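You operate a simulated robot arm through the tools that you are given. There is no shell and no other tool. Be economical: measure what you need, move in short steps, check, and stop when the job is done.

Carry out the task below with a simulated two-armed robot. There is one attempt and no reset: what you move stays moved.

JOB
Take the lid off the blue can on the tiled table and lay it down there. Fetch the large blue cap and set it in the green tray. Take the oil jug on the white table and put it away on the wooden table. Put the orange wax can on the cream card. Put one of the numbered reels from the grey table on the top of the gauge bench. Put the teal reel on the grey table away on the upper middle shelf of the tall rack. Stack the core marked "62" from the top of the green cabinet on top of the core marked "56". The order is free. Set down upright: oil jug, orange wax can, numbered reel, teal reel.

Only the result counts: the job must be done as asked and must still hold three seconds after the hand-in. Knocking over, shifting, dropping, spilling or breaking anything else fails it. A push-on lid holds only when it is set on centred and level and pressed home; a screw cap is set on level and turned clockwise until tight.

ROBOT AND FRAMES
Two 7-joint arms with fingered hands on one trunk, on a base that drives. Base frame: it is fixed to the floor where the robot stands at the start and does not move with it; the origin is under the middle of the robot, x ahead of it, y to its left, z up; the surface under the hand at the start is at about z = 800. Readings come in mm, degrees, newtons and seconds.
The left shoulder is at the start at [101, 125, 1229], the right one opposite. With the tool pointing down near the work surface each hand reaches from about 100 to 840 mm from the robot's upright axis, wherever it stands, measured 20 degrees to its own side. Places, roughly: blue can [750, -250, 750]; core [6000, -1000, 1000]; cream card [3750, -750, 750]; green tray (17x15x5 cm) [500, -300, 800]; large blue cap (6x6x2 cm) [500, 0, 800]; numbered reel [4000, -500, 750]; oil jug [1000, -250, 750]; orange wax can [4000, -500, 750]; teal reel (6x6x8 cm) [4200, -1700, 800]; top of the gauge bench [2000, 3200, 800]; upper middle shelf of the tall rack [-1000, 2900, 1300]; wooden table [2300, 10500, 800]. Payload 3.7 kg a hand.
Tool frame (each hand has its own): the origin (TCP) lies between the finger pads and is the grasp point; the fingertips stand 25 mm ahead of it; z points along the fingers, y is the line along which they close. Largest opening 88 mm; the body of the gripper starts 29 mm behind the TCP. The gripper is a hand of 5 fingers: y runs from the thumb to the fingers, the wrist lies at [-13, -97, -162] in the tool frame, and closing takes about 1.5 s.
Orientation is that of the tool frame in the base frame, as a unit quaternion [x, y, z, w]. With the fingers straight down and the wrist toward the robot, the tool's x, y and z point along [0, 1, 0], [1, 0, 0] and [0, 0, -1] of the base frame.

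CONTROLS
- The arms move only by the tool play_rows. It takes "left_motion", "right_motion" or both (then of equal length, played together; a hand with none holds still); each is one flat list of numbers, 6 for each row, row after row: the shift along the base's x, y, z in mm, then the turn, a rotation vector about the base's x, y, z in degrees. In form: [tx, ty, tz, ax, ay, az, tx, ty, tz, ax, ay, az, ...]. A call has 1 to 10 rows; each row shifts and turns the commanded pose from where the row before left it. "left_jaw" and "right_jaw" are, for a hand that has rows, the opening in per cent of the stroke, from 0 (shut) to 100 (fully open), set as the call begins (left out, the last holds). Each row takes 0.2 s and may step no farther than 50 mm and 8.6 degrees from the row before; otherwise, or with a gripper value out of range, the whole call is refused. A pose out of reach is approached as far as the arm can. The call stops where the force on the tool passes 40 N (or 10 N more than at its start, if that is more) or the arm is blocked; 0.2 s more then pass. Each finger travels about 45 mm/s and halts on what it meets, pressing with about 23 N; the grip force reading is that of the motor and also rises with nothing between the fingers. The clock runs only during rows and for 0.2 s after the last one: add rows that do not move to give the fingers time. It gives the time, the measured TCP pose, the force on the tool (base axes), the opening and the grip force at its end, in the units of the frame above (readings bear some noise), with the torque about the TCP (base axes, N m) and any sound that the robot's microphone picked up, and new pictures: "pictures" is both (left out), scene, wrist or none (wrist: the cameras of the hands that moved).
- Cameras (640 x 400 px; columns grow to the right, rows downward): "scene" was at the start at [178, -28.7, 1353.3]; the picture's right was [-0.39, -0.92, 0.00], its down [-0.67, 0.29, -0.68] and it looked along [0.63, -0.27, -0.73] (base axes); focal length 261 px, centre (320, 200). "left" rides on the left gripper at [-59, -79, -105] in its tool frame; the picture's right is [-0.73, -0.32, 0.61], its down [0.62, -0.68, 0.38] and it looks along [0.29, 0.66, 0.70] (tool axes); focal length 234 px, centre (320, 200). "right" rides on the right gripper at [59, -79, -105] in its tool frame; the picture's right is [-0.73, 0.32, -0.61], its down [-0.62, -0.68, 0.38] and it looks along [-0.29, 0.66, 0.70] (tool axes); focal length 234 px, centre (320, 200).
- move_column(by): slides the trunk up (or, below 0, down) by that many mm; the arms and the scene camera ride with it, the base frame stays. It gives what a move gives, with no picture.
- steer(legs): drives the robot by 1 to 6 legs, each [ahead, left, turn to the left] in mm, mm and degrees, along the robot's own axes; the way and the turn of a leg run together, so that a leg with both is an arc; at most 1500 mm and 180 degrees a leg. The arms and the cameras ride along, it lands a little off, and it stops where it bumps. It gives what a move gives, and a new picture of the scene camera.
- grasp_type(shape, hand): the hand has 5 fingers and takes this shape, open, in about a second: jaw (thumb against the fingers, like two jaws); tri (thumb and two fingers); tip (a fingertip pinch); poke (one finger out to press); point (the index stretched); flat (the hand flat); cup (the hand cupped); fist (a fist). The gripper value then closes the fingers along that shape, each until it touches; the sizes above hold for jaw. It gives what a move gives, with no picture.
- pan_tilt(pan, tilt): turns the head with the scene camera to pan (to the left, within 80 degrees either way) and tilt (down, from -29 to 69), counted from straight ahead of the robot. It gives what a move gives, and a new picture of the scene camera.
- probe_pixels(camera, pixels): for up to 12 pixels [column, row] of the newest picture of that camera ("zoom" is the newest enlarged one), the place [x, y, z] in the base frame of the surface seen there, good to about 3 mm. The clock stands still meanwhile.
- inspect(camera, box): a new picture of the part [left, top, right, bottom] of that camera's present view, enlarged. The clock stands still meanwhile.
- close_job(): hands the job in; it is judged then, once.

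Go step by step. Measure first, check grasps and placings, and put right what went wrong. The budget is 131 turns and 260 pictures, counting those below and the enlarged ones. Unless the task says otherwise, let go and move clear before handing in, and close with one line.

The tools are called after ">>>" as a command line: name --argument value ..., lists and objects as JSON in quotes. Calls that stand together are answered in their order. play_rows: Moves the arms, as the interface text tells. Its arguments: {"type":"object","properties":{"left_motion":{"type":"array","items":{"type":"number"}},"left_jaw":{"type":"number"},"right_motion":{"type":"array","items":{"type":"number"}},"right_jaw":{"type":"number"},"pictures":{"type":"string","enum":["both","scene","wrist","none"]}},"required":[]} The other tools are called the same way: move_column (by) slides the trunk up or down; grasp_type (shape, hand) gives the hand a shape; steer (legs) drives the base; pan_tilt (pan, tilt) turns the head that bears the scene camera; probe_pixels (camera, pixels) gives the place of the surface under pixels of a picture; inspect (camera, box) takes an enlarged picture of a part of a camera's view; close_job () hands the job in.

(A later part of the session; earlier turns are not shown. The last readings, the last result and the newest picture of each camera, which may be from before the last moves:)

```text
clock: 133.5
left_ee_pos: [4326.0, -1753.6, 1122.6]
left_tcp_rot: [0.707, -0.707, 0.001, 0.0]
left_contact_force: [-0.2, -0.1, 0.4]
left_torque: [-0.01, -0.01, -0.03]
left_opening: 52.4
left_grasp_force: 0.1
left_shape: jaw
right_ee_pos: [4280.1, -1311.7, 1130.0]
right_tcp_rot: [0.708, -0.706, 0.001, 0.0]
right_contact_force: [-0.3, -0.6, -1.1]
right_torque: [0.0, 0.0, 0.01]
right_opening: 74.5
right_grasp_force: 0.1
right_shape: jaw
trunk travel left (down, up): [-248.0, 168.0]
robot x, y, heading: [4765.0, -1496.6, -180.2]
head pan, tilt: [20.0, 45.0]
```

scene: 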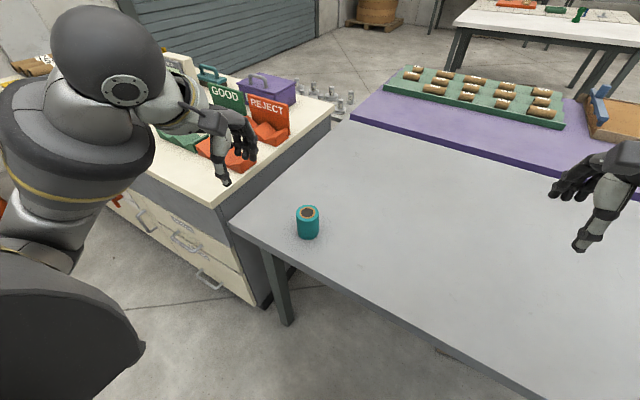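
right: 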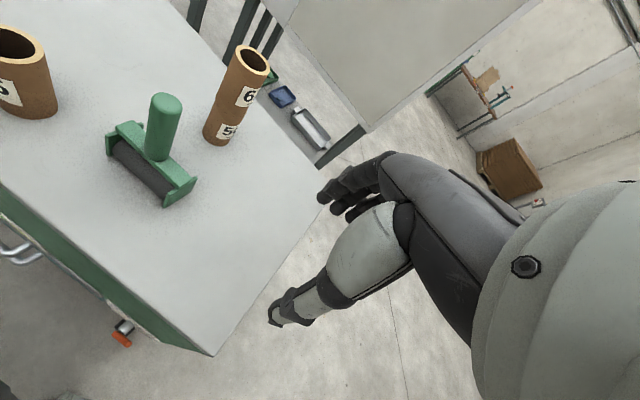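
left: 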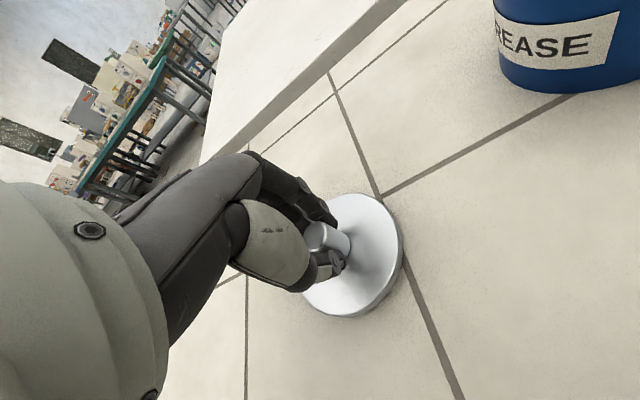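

>>> inspect --camera "scene" --box '[280, 195, 340, 245]'

>>> probe_pixels --camera "zoom" --pixels '[[170, 170], [420, 170], [300, 105], [300, 240], [320, 470], [250, 185], [180, 300], [410, 300], [300, 390]]'

```text
8.00 times, centred on (310, 220) of scene
```

zoom: 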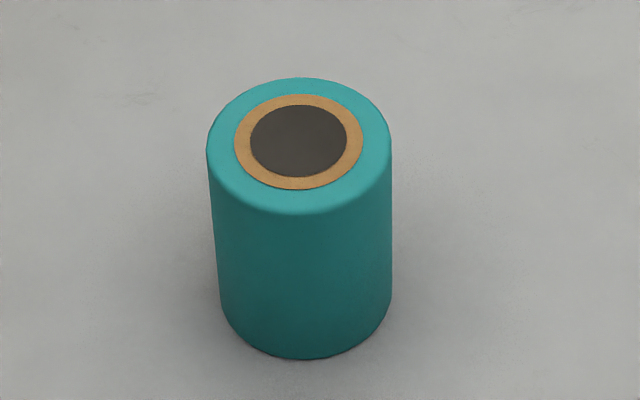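

```text
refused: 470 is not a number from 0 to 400
```

>>> probe_pixels --camera "zoom" --pixels '[[298, 140], [212, 150], [385, 145], [298, 82], [298, 208], [300, 350], [500, 300]]'

```text
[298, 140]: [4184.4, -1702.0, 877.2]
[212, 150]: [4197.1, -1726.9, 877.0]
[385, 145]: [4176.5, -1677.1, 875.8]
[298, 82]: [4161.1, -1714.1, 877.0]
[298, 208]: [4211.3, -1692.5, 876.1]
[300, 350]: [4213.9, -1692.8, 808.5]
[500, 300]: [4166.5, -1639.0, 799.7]
```

Teal reel centre (4186,-1703), Ø≈56, z 800–877. For the shelf I want a forward-pointing side grasp, so I'll first rotate the left hand in the air (yaw −90°, then pitch up).

>>> play_rows --left_motion '[-4, 4, -5, 0, 0, -8.5, -4, 4, -5, 0, 0, -8.5, -4, 4, -5, 0, 0, -8.5, -4, 4, -5, 0, 0, -8.5, -4, 4, -5, 0, 0, -8.5, -4, 4, -5, 0, 0, -8.5, -4, 4, -5, 0, 0, -8.5, -4, 4, -5, 0, 0, -8.5, 0, 4, -5, 0, 0, -8.5, 0, 4, -5, 0, 0, -8.5]' --left_jaw 100 --pictures "none"

>>> play_rows --left_motion '[0, 0, -3, 0, 0, -5, 0, 0, -5, 0, 8, 0, 0, 0, -5, 0, 8, 0, 0, 0, -5, 0, 8, 0, 0, 0, -5, 0, 8, 0, 0, 0, -5, 0, 8, 0, 0, 0, -5, 0, 8, 0, 0, 0, -5, 0, 8, 0, 0, 0, -5, 0, 7, 0]' --pictures "both"

```text
clock: 135.7
left_ee_pos: [4294.0, -1711.1, 1071.6]
left_tcp_rot: [-0.042, 0.999, -0.001, 0.0]
left_contact_force: [0.4, -0.1, 0.3]
left_torque: [0.0, 0.02, 0.0]
left_opening: 87.5
left_grasp_force: 0.1
left_shape: jaw
right_ee_pos: [4279.9, -1311.7, 1129.2]
right_tcp_rot: [0.708, -0.706, 0.002, 0.0]
right_contact_force: [-0.1, -0.6, 0.5]
right_torque: [-0.03, 0.01, 0.02]
right_opening: 74.7
right_grasp_force: 0.0
right_shape: jaw
trunk travel left (down, up): [-248.0, 168.0]
robot x, y, heading: [4766.2, -1496.9, -180.1]
head pan, tilt: [20.0, 45.0]
```

```text
clock: 137.7
left_ee_pos: [4295.3, -1712.7, 1029.6]
left_tcp_rot: [0.0, 0.852, -0.001, -0.523]
left_contact_force: [-0.2, -0.4, -0.1]
left_torque: [-0.02, 0.0, -0.01]
left_opening: 87.5
left_grasp_force: 0.1
left_shape: jaw
right_ee_pos: [4280.7, -1311.9, 1130.4]
right_tcp_rot: [0.708, -0.707, 0.003, 0.0]
right_contact_force: [0.1, 0.1, 0.4]
right_torque: [-0.02, -0.02, 0.0]
right_opening: 74.9
right_grasp_force: 0.2
right_shape: jaw
trunk travel left (down, up): [-248.0, 168.0]
robot x, y, heading: [4764.5, -1500.3, -179.9]
head pan, tilt: [20.0, 45.0]
```

scene: 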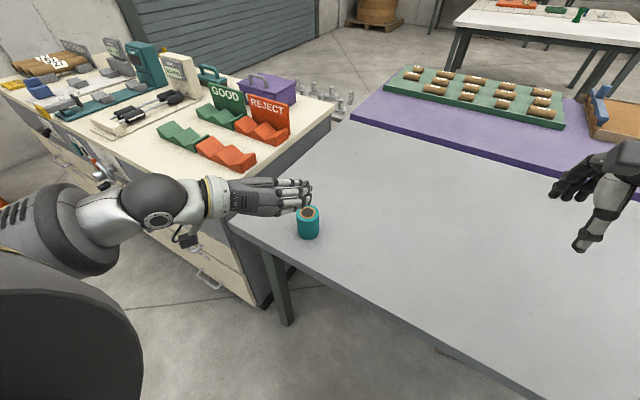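
left: 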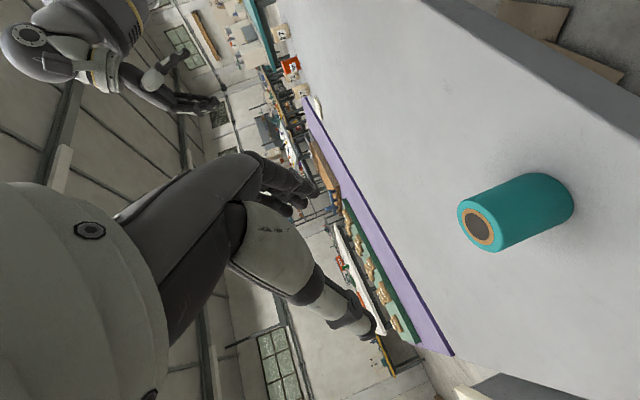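

Hand points forward, 27° down. Moving to the stand-off, then advancing around the reel.

>>> play_rows --left_motion '[-4, 2.5, -35, 0, 0, 0, -4, 2.5, -35, 0, 0, 0, -4, 2.5, -35, 0, 0, 0, -4, 2, -36, 0, 0, 0, -20, 0, -10, 0, 0, 0, -20, 0, -10, 0, 0, 0, 0, 0, 0, 0, 0, 0]' --pictures "both"

```text
clock: 139.3
left_ee_pos: [4240.2, -1703.2, 869.4]
left_tcp_rot: [-0.001, 0.853, -0.001, -0.522]
left_contact_force: [-0.5, 0.5, -0.1]
left_torque: [0.01, 0.0, 0.0]
left_opening: 87.5
left_grasp_force: 0.1
left_shape: jaw
right_ee_pos: [4279.9, -1313.2, 1131.0]
right_tcp_rot: [0.708, -0.707, 0.001, 0.0]
right_contact_force: [0.1, -0.4, -0.4]
right_torque: [0.0, 0.0, 0.01]
right_opening: 74.8
right_grasp_force: 0.0
right_shape: jaw
trunk travel left (down, up): [-248.0, 168.0]
robot x, y, heading: [4764.6, -1498.5, -180.0]
head pan, tilt: [20.0, 45.0]
```

scene: 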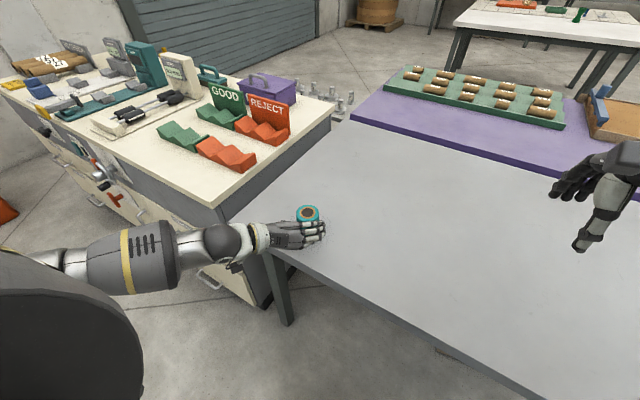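
left: 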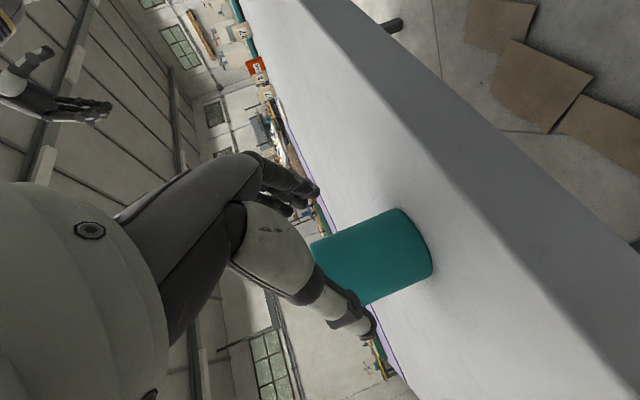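

Aligned. Advancing the remaining 55 mm and closing.

>>> play_rows --left_motion '[-18, 0, -9, 0, 0, 0, -18, 0, -9, 0, 0, 0, -13, 0, -7, 0, 0, 0, 0, 0, 0, 0, 0, 0]' --pictures "wrist"

>>> play_rows --left_motion '[0, 0, 0, 0, 0, 0, 0, 0, 0, 0, 0, 0, 0, 0, 0, 0, 0, 0, 0, 0, 0, 0, 0, 0, 0, 0, 0, 0, 0, 0]' --left_jaw 0 --pictures "wrist"

```text
clock: 140.3
left_ee_pos: [4189.3, -1702.9, 844.4]
left_tcp_rot: [-0.001, 0.853, 0.0, -0.522]
left_contact_force: [-0.1, -0.6, 0.2]
left_torque: [0.01, 0.0, 0.0]
left_opening: 87.4
left_grasp_force: 0.0
left_shape: jaw
right_ee_pos: [4279.3, -1311.9, 1131.3]
right_tcp_rot: [-0.707, 0.707, -0.001, 0.0]
right_contact_force: [0.1, 0.3, -0.3]
right_torque: [-0.03, 0.03, 0.0]
right_opening: 74.5
right_grasp_force: 0.1
right_shape: jaw
trunk travel left (down, up): [-248.0, 168.0]
robot x, y, heading: [4761.2, -1499.4, -180.1]
head pan, tilt: [20.0, 45.0]
```

left: 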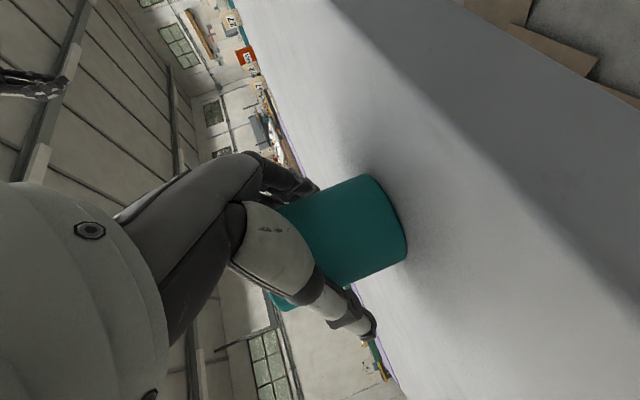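

```text
clock: 141.5
left_ee_pos: [4189.4, -1704.0, 845.1]
left_tcp_rot: [-0.001, 0.853, 0.0, -0.522]
left_contact_force: [-0.8, -0.1, 0.4]
left_torque: [-0.04, 0.02, 0.0]
left_opening: 41.3
left_grasp_force: 22.9
left_shape: jaw
right_ee_pos: [4280.5, -1310.9, 1130.5]
right_tcp_rot: [0.708, -0.707, 0.001, 0.0]
right_contact_force: [0.7, 0.9, 0.7]
right_torque: [-0.01, 0.02, -0.01]
right_opening: 74.7
right_grasp_force: 0.2
right_shape: jaw
trunk travel left (down, up): [-248.0, 168.0]
robot x, y, heading: [4764.2, -1499.2, -179.8]
head pan, tilt: [20.0, 45.0]
```

left: 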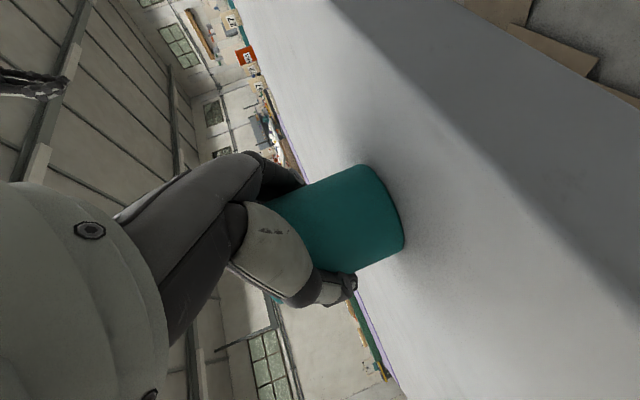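

Gripped (41 mm between the pads). Lifting and retracting toward the body.

>>> play_rows --left_motion '[0, 0, 20, 0, 0, 0, 0, 0, 40, 0, 0, 0, 0, 0, 45, 0, 0, 0, 10, 0, 45, 0, 0, 0, 20, 0, 45, 0, 0, 0, 30, 0, 35, 0, 0, 0, 20, 0, 10, 0, 0, 0]' --pictures "both"

```text
clock: 143.1
left_ee_pos: [4270.0, -1704.2, 1083.5]
left_tcp_rot: [-0.001, 0.852, -0.001, -0.523]
left_contact_force: [0.0, 0.1, -1.4]
left_torque: [-0.02, -0.02, 0.01]
left_opening: 41.6
left_grasp_force: 22.5
left_shape: jaw
right_ee_pos: [4279.9, -1312.6, 1129.8]
right_tcp_rot: [0.708, -0.707, 0.001, 0.0]
right_contact_force: [0.4, 0.4, -0.8]
right_torque: [0.0, -0.06, 0.01]
right_opening: 74.7
right_grasp_force: 0.0
right_shape: jaw
trunk travel left (down, up): [-248.0, 168.0]
robot x, y, heading: [4764.9, -1499.3, -180.0]
head pan, tilt: [20.0, 45.0]
```

scene: 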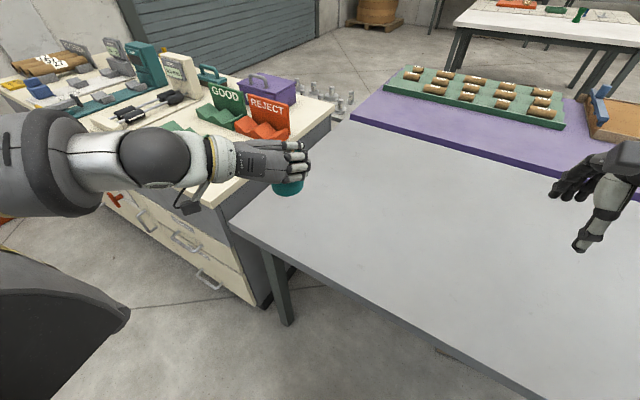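
left: 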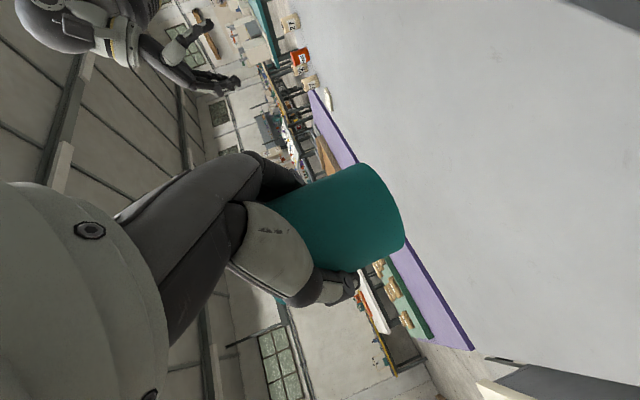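

The reel is held upright. Now driving round to the left end of the grey table.

>>> steer --legs '[[-250, 0, 0], [0, -1000, 0], [0, -750, 0], [1000, 0, 0], [0, 0, 78.5]]'

>>> pan_tilt --pan 0 --tilt 40

```text
clock: 168.3
left_ee_pos: [4127.9, -254.0, 1083.1]
left_tcp_rot: [-0.529, 0.669, -0.324, -0.41]
left_contact_force: [0.9, 0.4, -1.0]
left_torque: [0.02, 0.0, 0.02]
left_opening: 41.1
left_grasp_force: 23.2
left_shape: jaw
right_ee_pos: [3747.8, -154.4, 1129.8]
right_tcp_rot: [0.993, -0.116, 0.0, -0.001]
right_contact_force: [0.0, -0.2, -0.9]
right_torque: [0.01, 0.01, 0.0]
right_opening: 74.7
right_grasp_force: 0.0
right_shape: jaw
trunk travel left (down, up): [-248.0, 168.0]
robot x, y, heading: [4043.1, 271.0, -103.5]
head pan, tilt: [20.0, 45.0]
```

scene: 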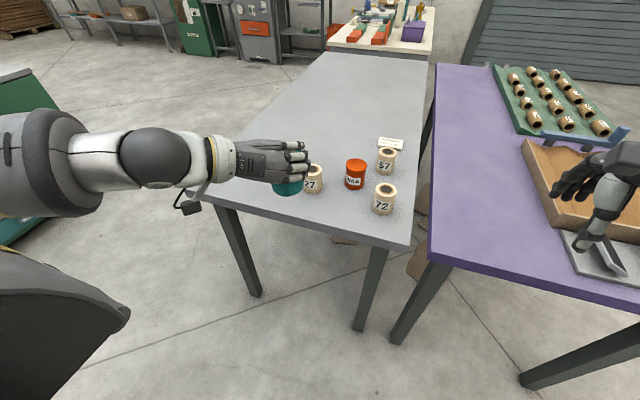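

```text
clock: 169.2
left_ee_pos: [4127.1, -254.1, 1083.2]
left_tcp_rot: [-0.529, 0.669, -0.325, -0.409]
left_contact_force: [-0.2, 0.0, -0.7]
left_torque: [0.01, 0.0, 0.0]
left_opening: 41.4
left_grasp_force: 23.1
left_shape: jaw
right_ee_pos: [3748.3, -152.1, 1131.9]
right_tcp_rot: [0.993, -0.115, 0.001, -0.001]
right_contact_force: [0.1, 0.4, 0.1]
right_torque: [0.02, 0.0, 0.04]
right_opening: 74.8
right_grasp_force: 0.0
right_shape: jaw
trunk travel left (down, up): [-248.0, 168.0]
robot x, y, heading: [4040.7, 277.4, -103.4]
head pan, tilt: [0.0, 40.0]
```

scene: 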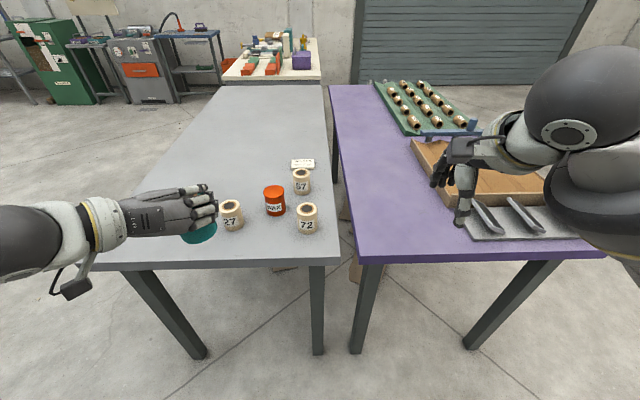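

Good view of can (275,200), card (302,164) and reels. Closing in 320 mm.

>>> steer --legs '[[320, 0, 0]]'

>>> pan_tilt --pan 0 --tilt 58

>>> inspect --camera "scene" --box '[200, 100, 400, 250]'

```text
clock: 171.2
left_ee_pos: [4055.8, -557.8, 1084.4]
left_tcp_rot: [-0.529, 0.668, -0.324, -0.41]
left_contact_force: [0.1, -0.8, -0.9]
left_torque: [-0.01, 0.03, -0.01]
left_opening: 41.3
left_grasp_force: 22.9
left_shape: jaw
right_ee_pos: [3676.0, -457.6, 1129.1]
right_tcp_rot: [0.993, -0.116, 0.001, -0.001]
right_contact_force: [-0.4, -1.7, 0.5]
right_torque: [0.02, 0.01, -0.02]
right_opening: 74.7
right_grasp_force: 0.0
right_shape: jaw
trunk travel left (down, up): [-248.0, 168.0]
robot x, y, heading: [3968.9, -29.4, -103.5]
head pan, tilt: [0.0, 40.0]
```

scene: 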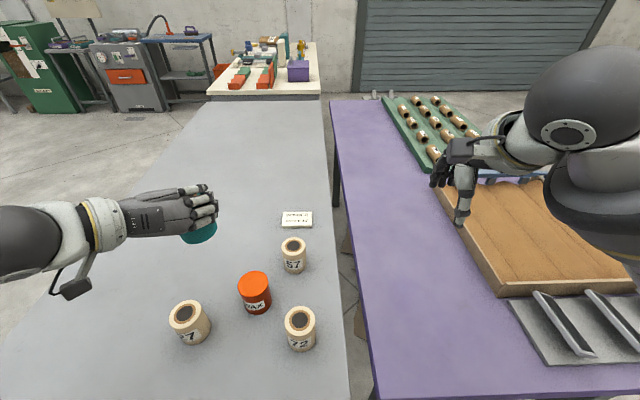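

```text
clock: 172.1
left_ee_pos: [4055.9, -556.3, 1082.8]
left_tcp_rot: [-0.529, 0.668, -0.324, -0.41]
left_contact_force: [0.3, -0.1, -0.9]
left_torque: [-0.01, 0.0, -0.01]
left_opening: 41.2
left_grasp_force: 22.8
left_shape: jaw
right_ee_pos: [3676.1, -457.6, 1130.2]
right_tcp_rot: [0.993, -0.116, 0.001, -0.001]
right_contact_force: [0.6, 0.6, 0.9]
right_torque: [0.0, 0.02, -0.02]
right_opening: 74.6
right_grasp_force: 0.0
right_shape: jaw
trunk travel left (down, up): [-248.0, 168.0]
robot x, y, heading: [3970.2, -29.1, -103.6]
head pan, tilt: [0.0, 58.0]
```

scene: 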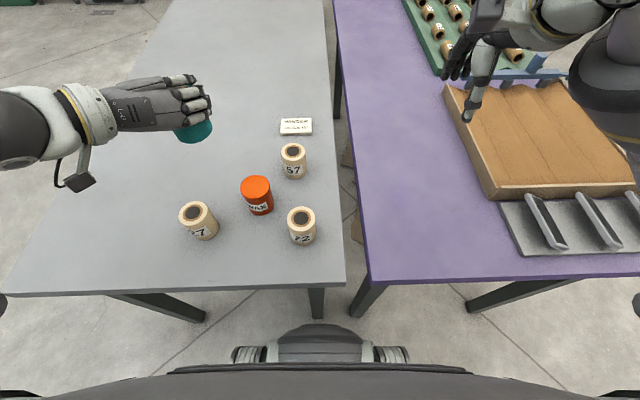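

```text
2.67 times, centred on (300, 175) of scene
```

zoom: 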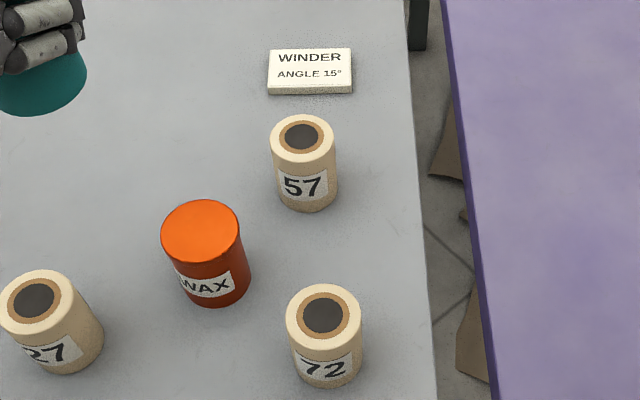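

>>> probe_pixels --camera "zoom" --pixels '[[163, 232], [238, 228], [200, 203], [203, 258], [270, 52], [348, 50], [350, 84], [270, 86], [310, 72], [290, 320], [360, 318], [323, 288]]'

>>> probe_pixels --camera "scene" --pixels '[[302, 242], [302, 227], [294, 142], [293, 155], [281, 152], [305, 152], [260, 213], [256, 188]]'

```text
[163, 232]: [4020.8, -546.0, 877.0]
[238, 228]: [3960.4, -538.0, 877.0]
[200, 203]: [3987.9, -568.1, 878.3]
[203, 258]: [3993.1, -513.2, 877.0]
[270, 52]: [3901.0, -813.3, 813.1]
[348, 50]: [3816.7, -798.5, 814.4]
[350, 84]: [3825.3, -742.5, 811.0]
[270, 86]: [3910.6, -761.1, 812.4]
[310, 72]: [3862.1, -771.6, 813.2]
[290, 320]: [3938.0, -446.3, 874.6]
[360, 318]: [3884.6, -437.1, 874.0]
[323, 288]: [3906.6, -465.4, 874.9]
```

```text
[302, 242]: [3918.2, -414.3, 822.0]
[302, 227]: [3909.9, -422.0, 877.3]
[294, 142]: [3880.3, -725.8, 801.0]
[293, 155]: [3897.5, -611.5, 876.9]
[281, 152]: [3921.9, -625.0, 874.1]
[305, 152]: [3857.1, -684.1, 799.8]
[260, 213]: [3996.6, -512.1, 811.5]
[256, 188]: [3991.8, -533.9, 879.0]
```

Orange can centre (3991,-541), Ø60, top 877; card centre (3863,-779), top 813. Moving the left hand (with teal reel) aside while bringing the right over the can.

>>> play_rows --left_motion '[39, -9, 12, 0, 0, 0, 39, -9, 12, 0, 0, 0, 39, -9, 12, 0, 0, 0, 39, -9, 12, 0, 0, 0, 39, -9, 12, 0, 0, 0, 0, 0, 0, 0, 0, 0, 0, 0, 0, 0, 0, 0, 0, 0, 0, 0, 0, 0, 0, 0, 0, 0, 0, 0, 0, 0, 0, 0, 0, 0]' --right_motion '[0, 0, 0, 0, 0, 0, 0, 0, 0, 0, 0, 0, 39, -10, -12, 0, 0, 0, 39, -10, -12, 0, 0, 0, 39, -10, -15, 0, 0, 0, 39, -10, -15, 0, 0, 0, 39, -11, -15, 0, 0, 0, 39, -11, -15, 0, 0, 0, 40, -11, -15, 0, 0, 0, 40, -11, -20, 0, 0, 0]' --right_jaw 100 --pictures "both"

```text
clock: 174.3
left_ee_pos: [4252.6, -605.1, 1142.8]
left_tcp_rot: [-0.529, 0.669, -0.324, -0.41]
left_contact_force: [-0.3, -0.6, -0.7]
left_torque: [-0.01, -0.04, -0.02]
left_opening: 41.0
left_grasp_force: 22.6
left_shape: jaw
right_ee_pos: [3989.4, -537.7, 1012.7]
right_tcp_rot: [0.993, -0.116, 0.0, -0.001]
right_contact_force: [0.2, 1.3, 0.7]
right_torque: [0.03, 0.0, -0.04]
right_opening: 87.5
right_grasp_force: 0.0
right_shape: jaw
trunk travel left (down, up): [-248.0, 168.0]
robot x, y, heading: [3968.9, -30.0, -103.5]
head pan, tilt: [0.0, 58.0]
```

scene: 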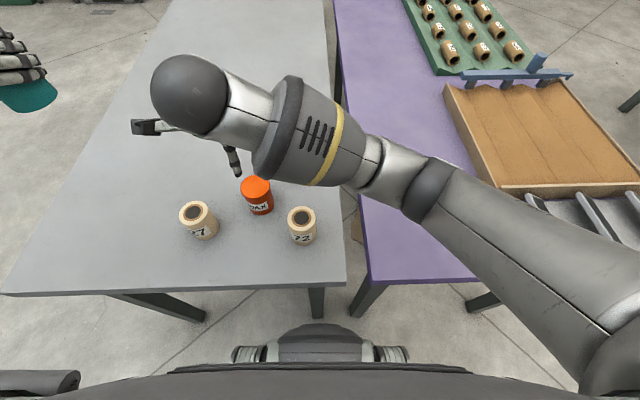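
right: 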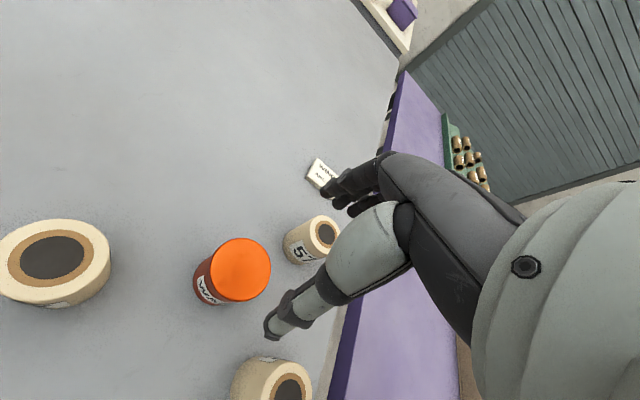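
left: 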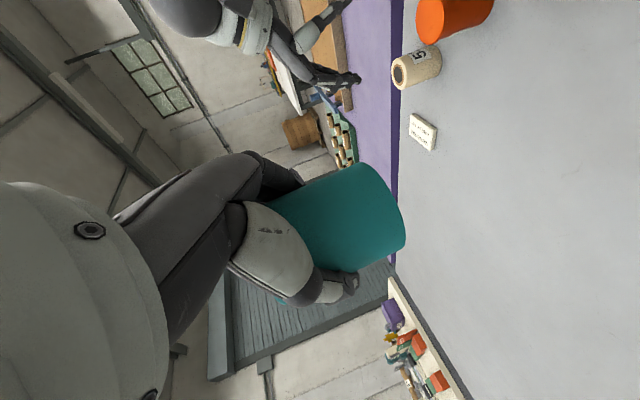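

Right hand is over the can. Descending to TCP z≈860.

>>> play_rows --right_motion '[1, -2, -45, 0, 0, 0, 0, -1, -45, 0, 0, 0, 0, 0, -25, 0, 0, 0, 0, 0, 0, 0, 0, 0]' --pictures "wrist"

>>> play_rows --right_motion '[0, 0, -20, 0, 0, 0, 0, 0, -17, 0, 0, 0, 0, 0, 0, 0, 0, 0]' --pictures "wrist"

```text
clock: 175.3
left_ee_pos: [4252.0, -601.8, 1143.8]
left_tcp_rot: [-0.529, 0.669, -0.325, -0.409]
left_contact_force: [-0.1, -0.3, -0.7]
left_torque: [0.01, -0.02, -0.03]
left_opening: 41.0
left_grasp_force: 23.0
left_shape: jaw
right_ee_pos: [3989.4, -544.3, 896.4]
right_tcp_rot: [0.993, -0.115, 0.0, -0.001]
right_contact_force: [-0.4, -0.2, -0.3]
right_torque: [0.0, -0.01, -0.03]
right_opening: 87.8
right_grasp_force: 0.1
right_shape: jaw
trunk travel left (down, up): [-248.0, 168.0]
robot x, y, heading: [3971.5, -27.1, -103.4]
head pan, tilt: [0.0, 58.0]
```

right: 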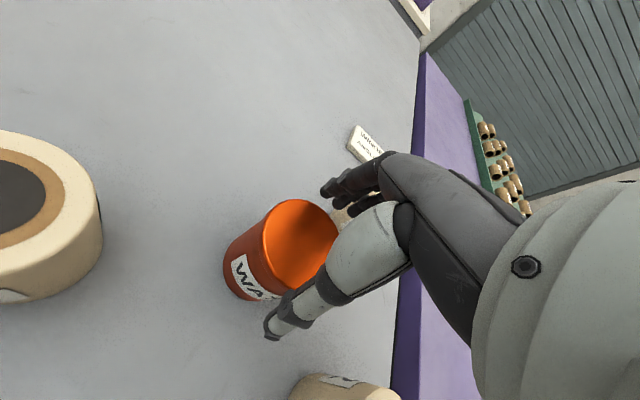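

```text
clock: 176.1
left_ee_pos: [4251.4, -602.5, 1143.6]
left_tcp_rot: [-0.528, 0.669, -0.325, -0.41]
left_contact_force: [-0.4, 0.0, -0.6]
left_torque: [-0.01, 0.04, 0.0]
left_opening: 40.8
left_grasp_force: 22.9
left_shape: jaw
right_ee_pos: [3990.5, -544.5, 860.2]
right_tcp_rot: [0.993, -0.115, 0.001, -0.001]
right_contact_force: [0.2, 0.2, 0.9]
right_torque: [-0.01, -0.01, -0.01]
right_opening: 87.9
right_grasp_force: 0.0
right_shape: jaw
trunk travel left (down, up): [-248.0, 168.0]
robot x, y, heading: [3970.5, -27.2, -103.2]
head pan, tilt: [0.0, 58.0]
```

right: 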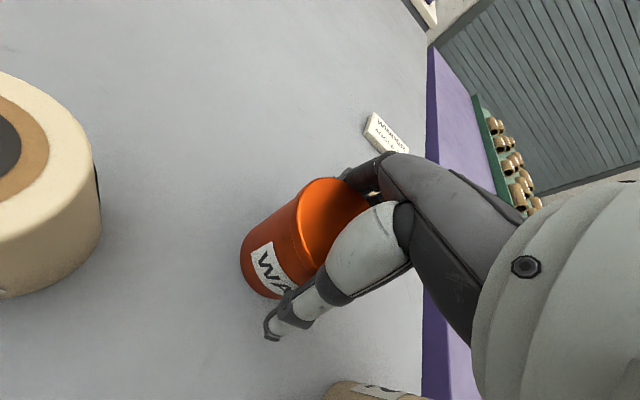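

Fingers straddle the can. Closing and lifting.

>>> play_rows --right_motion '[0, 0, 0, 0, 0, 0, 0, 0, 0, 0, 0, 0, 0, 0, 0, 0, 0, 0, 0, 0, 0, 0, 0, 0, 0, 0, 0, 0, 0, 0, 0, 0, 10, 0, 0, 0, 0, 0, 40, 0, 0, 0, 0, 0, 45, 0, 0, 0, 0, 0, 45, 0, 0, 0]' --right_jaw 0 --pictures "wrist"

```text
clock: 178.1
left_ee_pos: [4252.4, -602.2, 1144.8]
left_tcp_rot: [-0.529, 0.669, -0.324, -0.41]
left_contact_force: [0.4, -0.4, -1.2]
left_torque: [-0.02, 0.01, 0.04]
left_opening: 41.0
left_grasp_force: 22.9
left_shape: jaw
right_ee_pos: [3991.5, -543.1, 998.7]
right_tcp_rot: [0.993, -0.116, 0.0, -0.001]
right_contact_force: [0.8, 0.6, -1.4]
right_torque: [0.03, -0.02, 0.02]
right_opening: 61.5
right_grasp_force: 23.2
right_shape: jaw
trunk travel left (down, up): [-248.0, 168.0]
robot x, y, heading: [3972.7, -27.7, -103.4]
head pan, tilt: [0.0, 58.0]
```

right: 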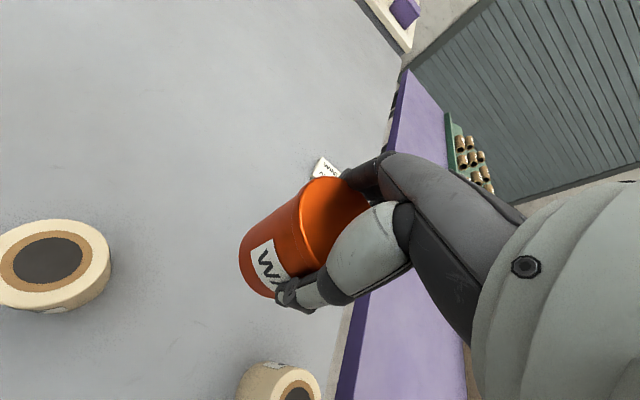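

Lifted at 61.5 mm opening. Carrying it over the card.

>>> play_rows --right_motion '[-21.3, -39.4, 0, 0, 0, 0, -21.3, -39.4, 0, 0, 0, 0, -21.3, -39.4, 0, 0, 0, 0, -21.3, -39.4, 0, 0, 0, 0, -21.3, -39.4, 0, 0, 0, 0, -21.5, -39.5, 0, 0, 0, 0, 0, 0, -45, 0, 0, 0, 0, 0, -30, 0, 0, 0, 0, 0, 0, 0, 0, 0]' --pictures "both"

```text
clock: 180.1
left_ee_pos: [4252.6, -601.6, 1143.3]
left_tcp_rot: [-0.529, 0.669, -0.325, -0.409]
left_contact_force: [-0.5, -0.3, -0.7]
left_torque: [-0.01, 0.0, -0.01]
left_opening: 40.9
left_grasp_force: 23.4
left_shape: jaw
right_ee_pos: [3861.7, -780.2, 924.3]
right_tcp_rot: [0.993, -0.115, 0.001, -0.001]
right_contact_force: [-0.3, -0.5, -1.9]
right_torque: [-0.01, -0.01, -0.01]
right_opening: 61.1
right_grasp_force: 22.6
right_shape: jaw
trunk travel left (down, up): [-248.0, 168.0]
robot x, y, heading: [3973.0, -30.0, -103.3]
head pan, tilt: [0.0, 58.0]
```

scene: 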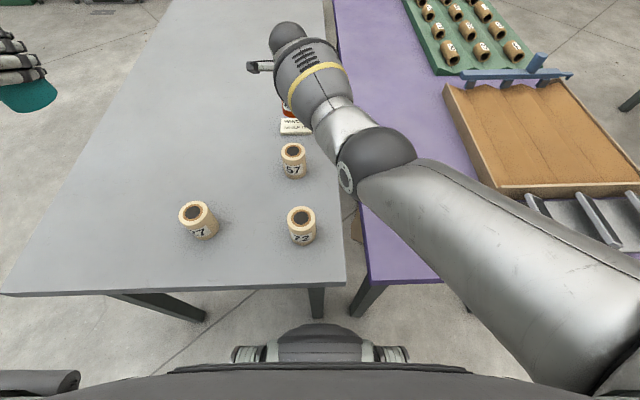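
right: 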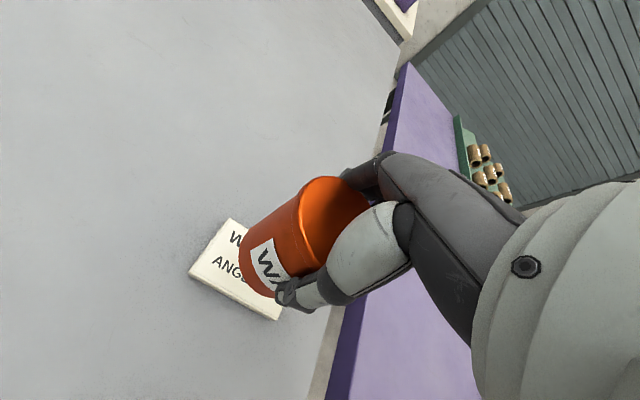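

Positioned; bottom is ~50 mm above the card. Lowering most of it, then checking.

>>> play_rows --right_motion '[0, 0, -25, 0, 0, 0, 0, 0, -15, 0, 0, 0, 0, 0, 0, 0, 0, 0]' --pictures "wrist"

>>> inspect --camera "scene" --box '[260, 80, 340, 140]'

```text
clock: 180.9
left_ee_pos: [4252.1, -602.7, 1143.0]
left_tcp_rot: [-0.529, 0.669, -0.324, -0.41]
left_contact_force: [-0.1, 0.8, -0.7]
left_torque: [0.02, -0.01, 0.01]
left_opening: 41.3
left_grasp_force: 22.9
left_shape: jaw
right_ee_pos: [3862.9, -781.3, 884.5]
right_tcp_rot: [0.993, -0.116, 0.002, 0.0]
right_contact_force: [0.4, -0.3, -1.7]
right_torque: [0.01, -0.03, -0.02]
right_opening: 60.8
right_grasp_force: 22.8
right_shape: jaw
trunk travel left (down, up): [-248.0, 168.0]
robot x, y, heading: [3970.0, -27.9, -103.3]
head pan, tilt: [0.0, 58.0]
```

right: 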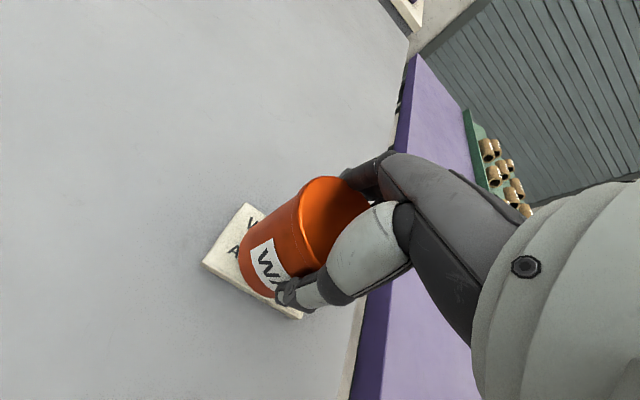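

```text
6.67 times, centred on (300, 110) of scene
```

zoom: 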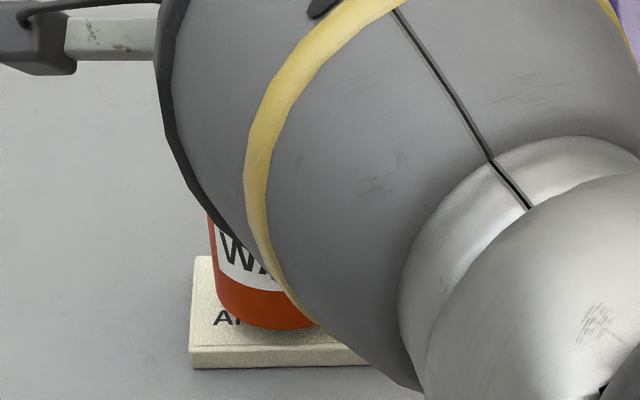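

>>> probe_pixels --camera "zoom" --pixels '[[194, 340], [213, 270], [265, 326], [265, 343], [200, 345], [365, 358], [310, 322]]'

>>> probe_pixels --camera "right" --pixels '[[246, 207], [205, 262], [240, 255], [248, 285], [298, 315], [260, 294], [243, 248], [262, 225]]'

```text
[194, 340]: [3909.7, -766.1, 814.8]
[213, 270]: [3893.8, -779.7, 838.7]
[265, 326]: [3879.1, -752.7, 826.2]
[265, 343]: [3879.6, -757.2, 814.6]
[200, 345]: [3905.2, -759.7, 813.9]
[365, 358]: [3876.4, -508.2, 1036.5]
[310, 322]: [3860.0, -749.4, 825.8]
```

```text
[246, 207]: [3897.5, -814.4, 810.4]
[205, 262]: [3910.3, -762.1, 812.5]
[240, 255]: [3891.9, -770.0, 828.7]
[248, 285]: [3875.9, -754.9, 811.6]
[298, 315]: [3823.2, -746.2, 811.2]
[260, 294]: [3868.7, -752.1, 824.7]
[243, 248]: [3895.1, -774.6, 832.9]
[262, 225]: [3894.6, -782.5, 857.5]
```

Can centre ≈(3864,-780), matching the card. Lowering to contact.

>>> play_rows --right_motion '[0, 0, -6, 0, 0, 0, 0, 0, -3, 0, 0, 0, 0, 0, -2, 0, 0, 0, 0, 0, -1, 0, 0, 0, 0, 0, 0, 0, 0, 0]' --pictures "none"

```text
clock: 182.1
left_ee_pos: [4251.6, -602.6, 1144.5]
left_tcp_rot: [-0.529, 0.669, -0.324, -0.41]
left_contact_force: [-0.2, -0.6, -2.2]
left_torque: [0.01, -0.02, -0.03]
left_opening: 40.9
left_grasp_force: 22.9
left_shape: jaw
right_ee_pos: [3862.4, -779.3, 873.3]
right_tcp_rot: [0.993, -0.115, 0.001, 0.0]
right_contact_force: [0.2, -1.0, -1.9]
right_torque: [-0.01, 0.01, -0.02]
right_opening: 60.7
right_grasp_force: 22.4
right_shape: jaw
trunk travel left (down, up): [-248.0, 168.0]
robot x, y, heading: [3970.7, -30.1, -103.4]
head pan, tilt: [0.0, 58.0]
```

>>> play_rows --right_motion '[0, 0, -1, 0, 0, 0, 0, 0, -1, 0, 0, 0, 0, 0, -1, 0, 0, 0, 0, 0, 0, 0, 0, 0]' --pictures "none"

```text
clock: 183.1
left_ee_pos: [4253.1, -601.5, 1144.5]
left_tcp_rot: [-0.529, 0.668, -0.325, -0.41]
left_contact_force: [-0.2, -1.4, -1.2]
left_torque: [0.0, 0.01, -0.01]
left_opening: 41.0
left_grasp_force: 23.1
left_shape: jaw
right_ee_pos: [3863.0, -779.6, 871.7]
right_tcp_rot: [0.993, -0.115, 0.001, 0.002]
right_contact_force: [1.7, 0.9, 7.1]
right_torque: [-0.18, 0.1, 0.04]
right_opening: 60.6
right_grasp_force: 22.7
right_shape: jaw
trunk travel left (down, up): [-248.0, 168.0]
robot x, y, heading: [3972.4, -27.1, -103.8]
head pan, tilt: [0.0, 58.0]
```

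Contact at 7 N. Opening, rising straight up, and looking.

>>> play_rows --right_motion '[0, 0, 0, 0, 0, 0, 0, 0, 0, 0, 0, 0, 0, 0, 0, 0, 0, 0, 0, 0, 0, 0, 0, 0, 0, 0, 0, 0, 0, 0, 0, 0, 25, 0, 0, 0, 0, 0, 40, 0, 0, 0, 0, 0, 45, 0, 0, 0, 0, 0, 45, 0, 0, 0]' --right_jaw 100 --pictures "wrist"

```text
clock: 185.1
left_ee_pos: [4251.3, -601.6, 1144.4]
left_tcp_rot: [-0.529, 0.669, -0.324, -0.41]
left_contact_force: [-0.4, 0.3, -1.1]
left_torque: [0.01, -0.01, -0.04]
left_opening: 41.1
left_grasp_force: 22.9
left_shape: jaw
right_ee_pos: [3864.3, -779.6, 1025.8]
right_tcp_rot: [0.993, -0.115, 0.0, -0.001]
right_contact_force: [0.8, -0.1, 0.2]
right_torque: [-0.02, 0.01, -0.02]
right_opening: 87.9
right_grasp_force: 0.0
right_shape: jaw
trunk travel left (down, up): [-248.0, 168.0]
robot x, y, heading: [3975.0, -29.9, -103.4]
head pan, tilt: [0.0, 58.0]
```

right: 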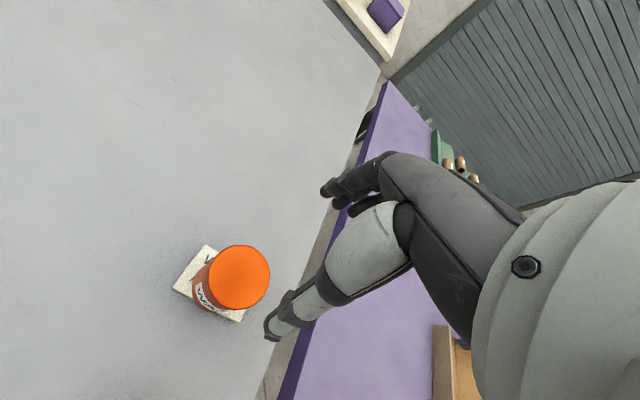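

The wax can stands centred on the card. Moving the right hand over reel 72 at about (3910,-442).

>>> play_rows --right_motion '[6, 42, 0, 0, 0, 0, 6, 42, 0, 0, 0, 0, 6, 42, 0, 0, 0, 0, 6, 42, 0, 0, 0, 0, 6, 42, 0, 0, 0, 0, 6, 42, -6, 0, 0, 0, 5, 43, -10, 0, 0, 0, 5, 43, -10, 0, 0, 0, 0, 0, 0, 0, 0, 0]' --pictures "both"

```text
clock: 187.1
left_ee_pos: [4252.3, -602.0, 1143.4]
left_tcp_rot: [-0.529, 0.669, -0.324, -0.41]
left_contact_force: [0.4, 0.1, -0.8]
left_torque: [-0.02, 0.01, -0.02]
left_opening: 40.6
left_grasp_force: 23.4
left_shape: jaw
right_ee_pos: [3906.6, -447.7, 1004.0]
right_tcp_rot: [0.993, -0.117, 0.001, 0.007]
right_contact_force: [-0.1, -0.2, 0.5]
right_torque: [0.03, 0.04, 0.0]
right_opening: 88.2
right_grasp_force: 0.0
right_shape: jaw
trunk travel left (down, up): [-248.0, 168.0]
robot x, y, heading: [3970.7, -26.0, -103.2]
head pan, tilt: [0.0, 58.0]
```

scene: 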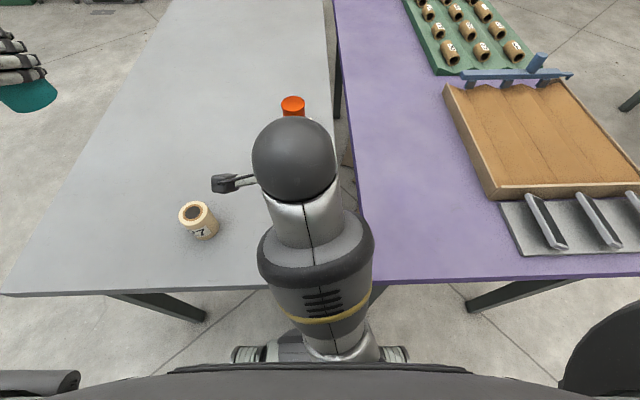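
right: 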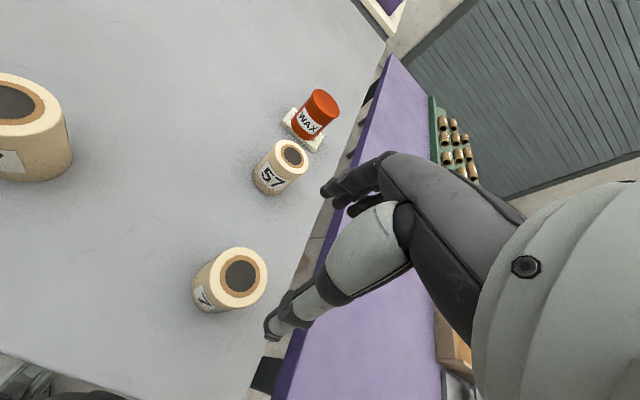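

>>> probe_pixels --camera "right" --pixels '[[213, 280], [265, 282], [240, 250], [238, 305], [240, 276]]'

```text
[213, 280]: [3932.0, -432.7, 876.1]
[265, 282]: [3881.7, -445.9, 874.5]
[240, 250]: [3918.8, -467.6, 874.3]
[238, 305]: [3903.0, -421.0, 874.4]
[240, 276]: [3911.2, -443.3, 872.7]
```

Reel 72 centre (3908,-442). Descending to z≈858 and gripping.

>>> play_rows --right_motion '[1, 2, -45, 0, 0, 0, 0, 0, -45, 0, 0, 0, 0, 0, -35, 0, 0, 0, 0, 0, 0, 0, 0, 0]' --pictures "wrist"

```text
clock: 187.6
left_ee_pos: [4251.7, -602.8, 1143.5]
left_tcp_rot: [-0.53, 0.669, -0.323, -0.409]
left_contact_force: [0.8, -1.0, -1.5]
left_torque: [0.0, 0.01, -0.02]
left_opening: 40.7
left_grasp_force: 23.0
left_shape: jaw
right_ee_pos: [3900.3, -492.7, 992.8]
right_tcp_rot: [0.989, -0.118, -0.001, 0.095]
right_contact_force: [-0.2, 0.6, -0.8]
right_torque: [0.01, 0.0, 0.02]
right_opening: 87.7
right_grasp_force: 0.1
right_shape: jaw
trunk travel left (down, up): [-248.0, 168.0]
robot x, y, heading: [3970.5, -28.7, -103.4]
head pan, tilt: [0.0, 58.0]
stopped in row 2 (right hand): the arm was blocked; the commanded pose is now the measured one
```

right: 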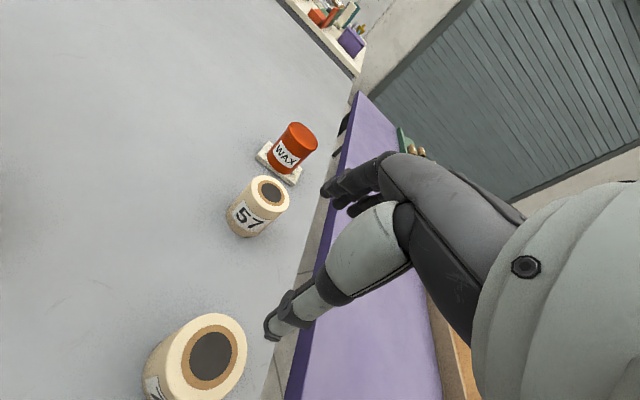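

The arm is too folded this close. I'll back the robot off 180 mm and then level the hand again.

>>> play_rows --right_motion '[0, -10, 30, 0, 0, 0, -2, -10, 30, 5.4, -0.7, 0.1, -2, -10, 0, 5.4, -0.7, 0.2]' --pictures "none"

>>> steer --legs '[[-180, 0, 0]]'

```text
clock: 188.4
left_ee_pos: [4252.2, -601.5, 1143.8]
left_tcp_rot: [-0.529, 0.669, -0.324, -0.409]
left_contact_force: [-0.5, -1.0, -2.6]
left_torque: [0.01, 0.01, -0.01]
left_opening: 41.0
left_grasp_force: 22.6
left_shape: jaw
right_ee_pos: [3897.5, -523.8, 1050.9]
right_tcp_rot: [0.993, -0.116, 0.002, -0.002]
right_contact_force: [0.3, 0.6, 0.1]
right_torque: [0.01, 0.02, -0.01]
right_opening: 88.0
right_grasp_force: 0.1
right_shape: jaw
trunk travel left (down, up): [-248.0, 168.0]
robot x, y, heading: [3970.9, -26.9, -103.4]
head pan, tilt: [0.0, 58.0]
```

```text
clock: 190.0
left_ee_pos: [4295.5, -424.4, 1143.7]
left_tcp_rot: [-0.529, 0.668, -0.325, -0.409]
left_contact_force: [-0.3, -0.3, -1.7]
left_torque: [-0.02, 0.01, 0.01]
left_opening: 41.0
left_grasp_force: 22.8
left_shape: jaw
right_ee_pos: [3939.7, -344.2, 1052.5]
right_tcp_rot: [0.993, -0.116, 0.002, -0.002]
right_contact_force: [-0.7, 0.0, -0.1]
right_torque: [-0.01, -0.02, 0.03]
right_opening: 88.2
right_grasp_force: 0.0
right_shape: jaw
trunk travel left (down, up): [-248.0, 168.0]
robot x, y, heading: [4009.6, 151.4, -103.4]
head pan, tilt: [0.0, 58.0]
```

scene: 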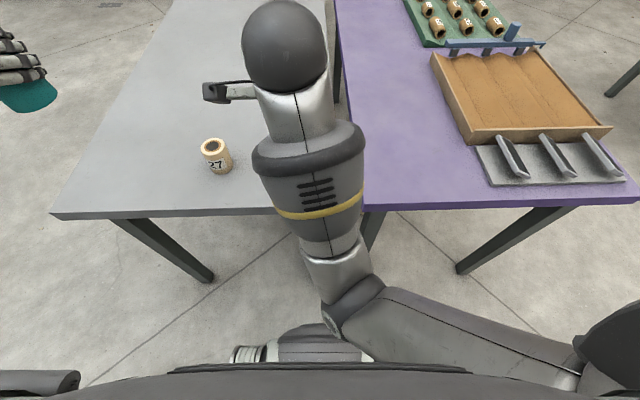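

Moving the right hand forward over reel 72 (target (3908,-442)) and down to a check height.

>>> play_rows --right_motion '[-10, -32, -5, 0, 0, 0, -11, -33, -5, 0, 0, 0, -11, -33, -10, 0, 0, 0, 0, 0, -45, 0, 0, 0, 0, 0, -45, 0, 0, 0, 0, 0, 0, 0, 0, 0]' --pictures "wrist"

```text
clock: 191.4
left_ee_pos: [4294.0, -423.9, 1143.1]
left_tcp_rot: [-0.529, 0.669, -0.324, -0.409]
left_contact_force: [-0.6, -0.6, -0.6]
left_torque: [0.0, -0.04, 0.03]
left_opening: 40.7
left_grasp_force: 23.4
left_shape: jaw
right_ee_pos: [3905.4, -443.8, 941.0]
right_tcp_rot: [0.993, -0.115, 0.001, 0.0]
right_contact_force: [-0.1, 0.0, 0.0]
right_torque: [0.0, 0.0, 0.0]
right_opening: 87.8
right_grasp_force: 0.1
right_shape: jaw
trunk travel left (down, up): [-248.0, 168.0]
robot x, y, heading: [4014.0, 147.3, -103.1]
head pan, tilt: [0.0, 58.0]
```

right: 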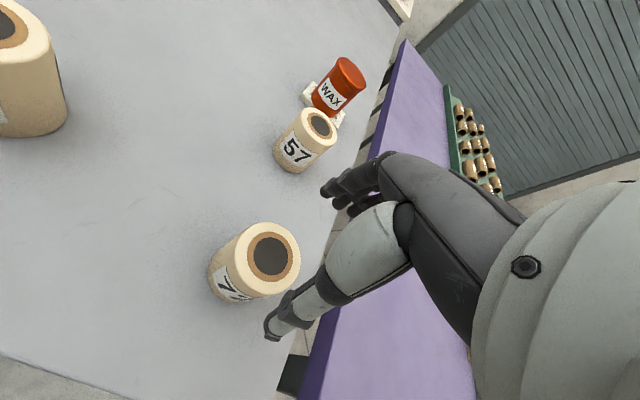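

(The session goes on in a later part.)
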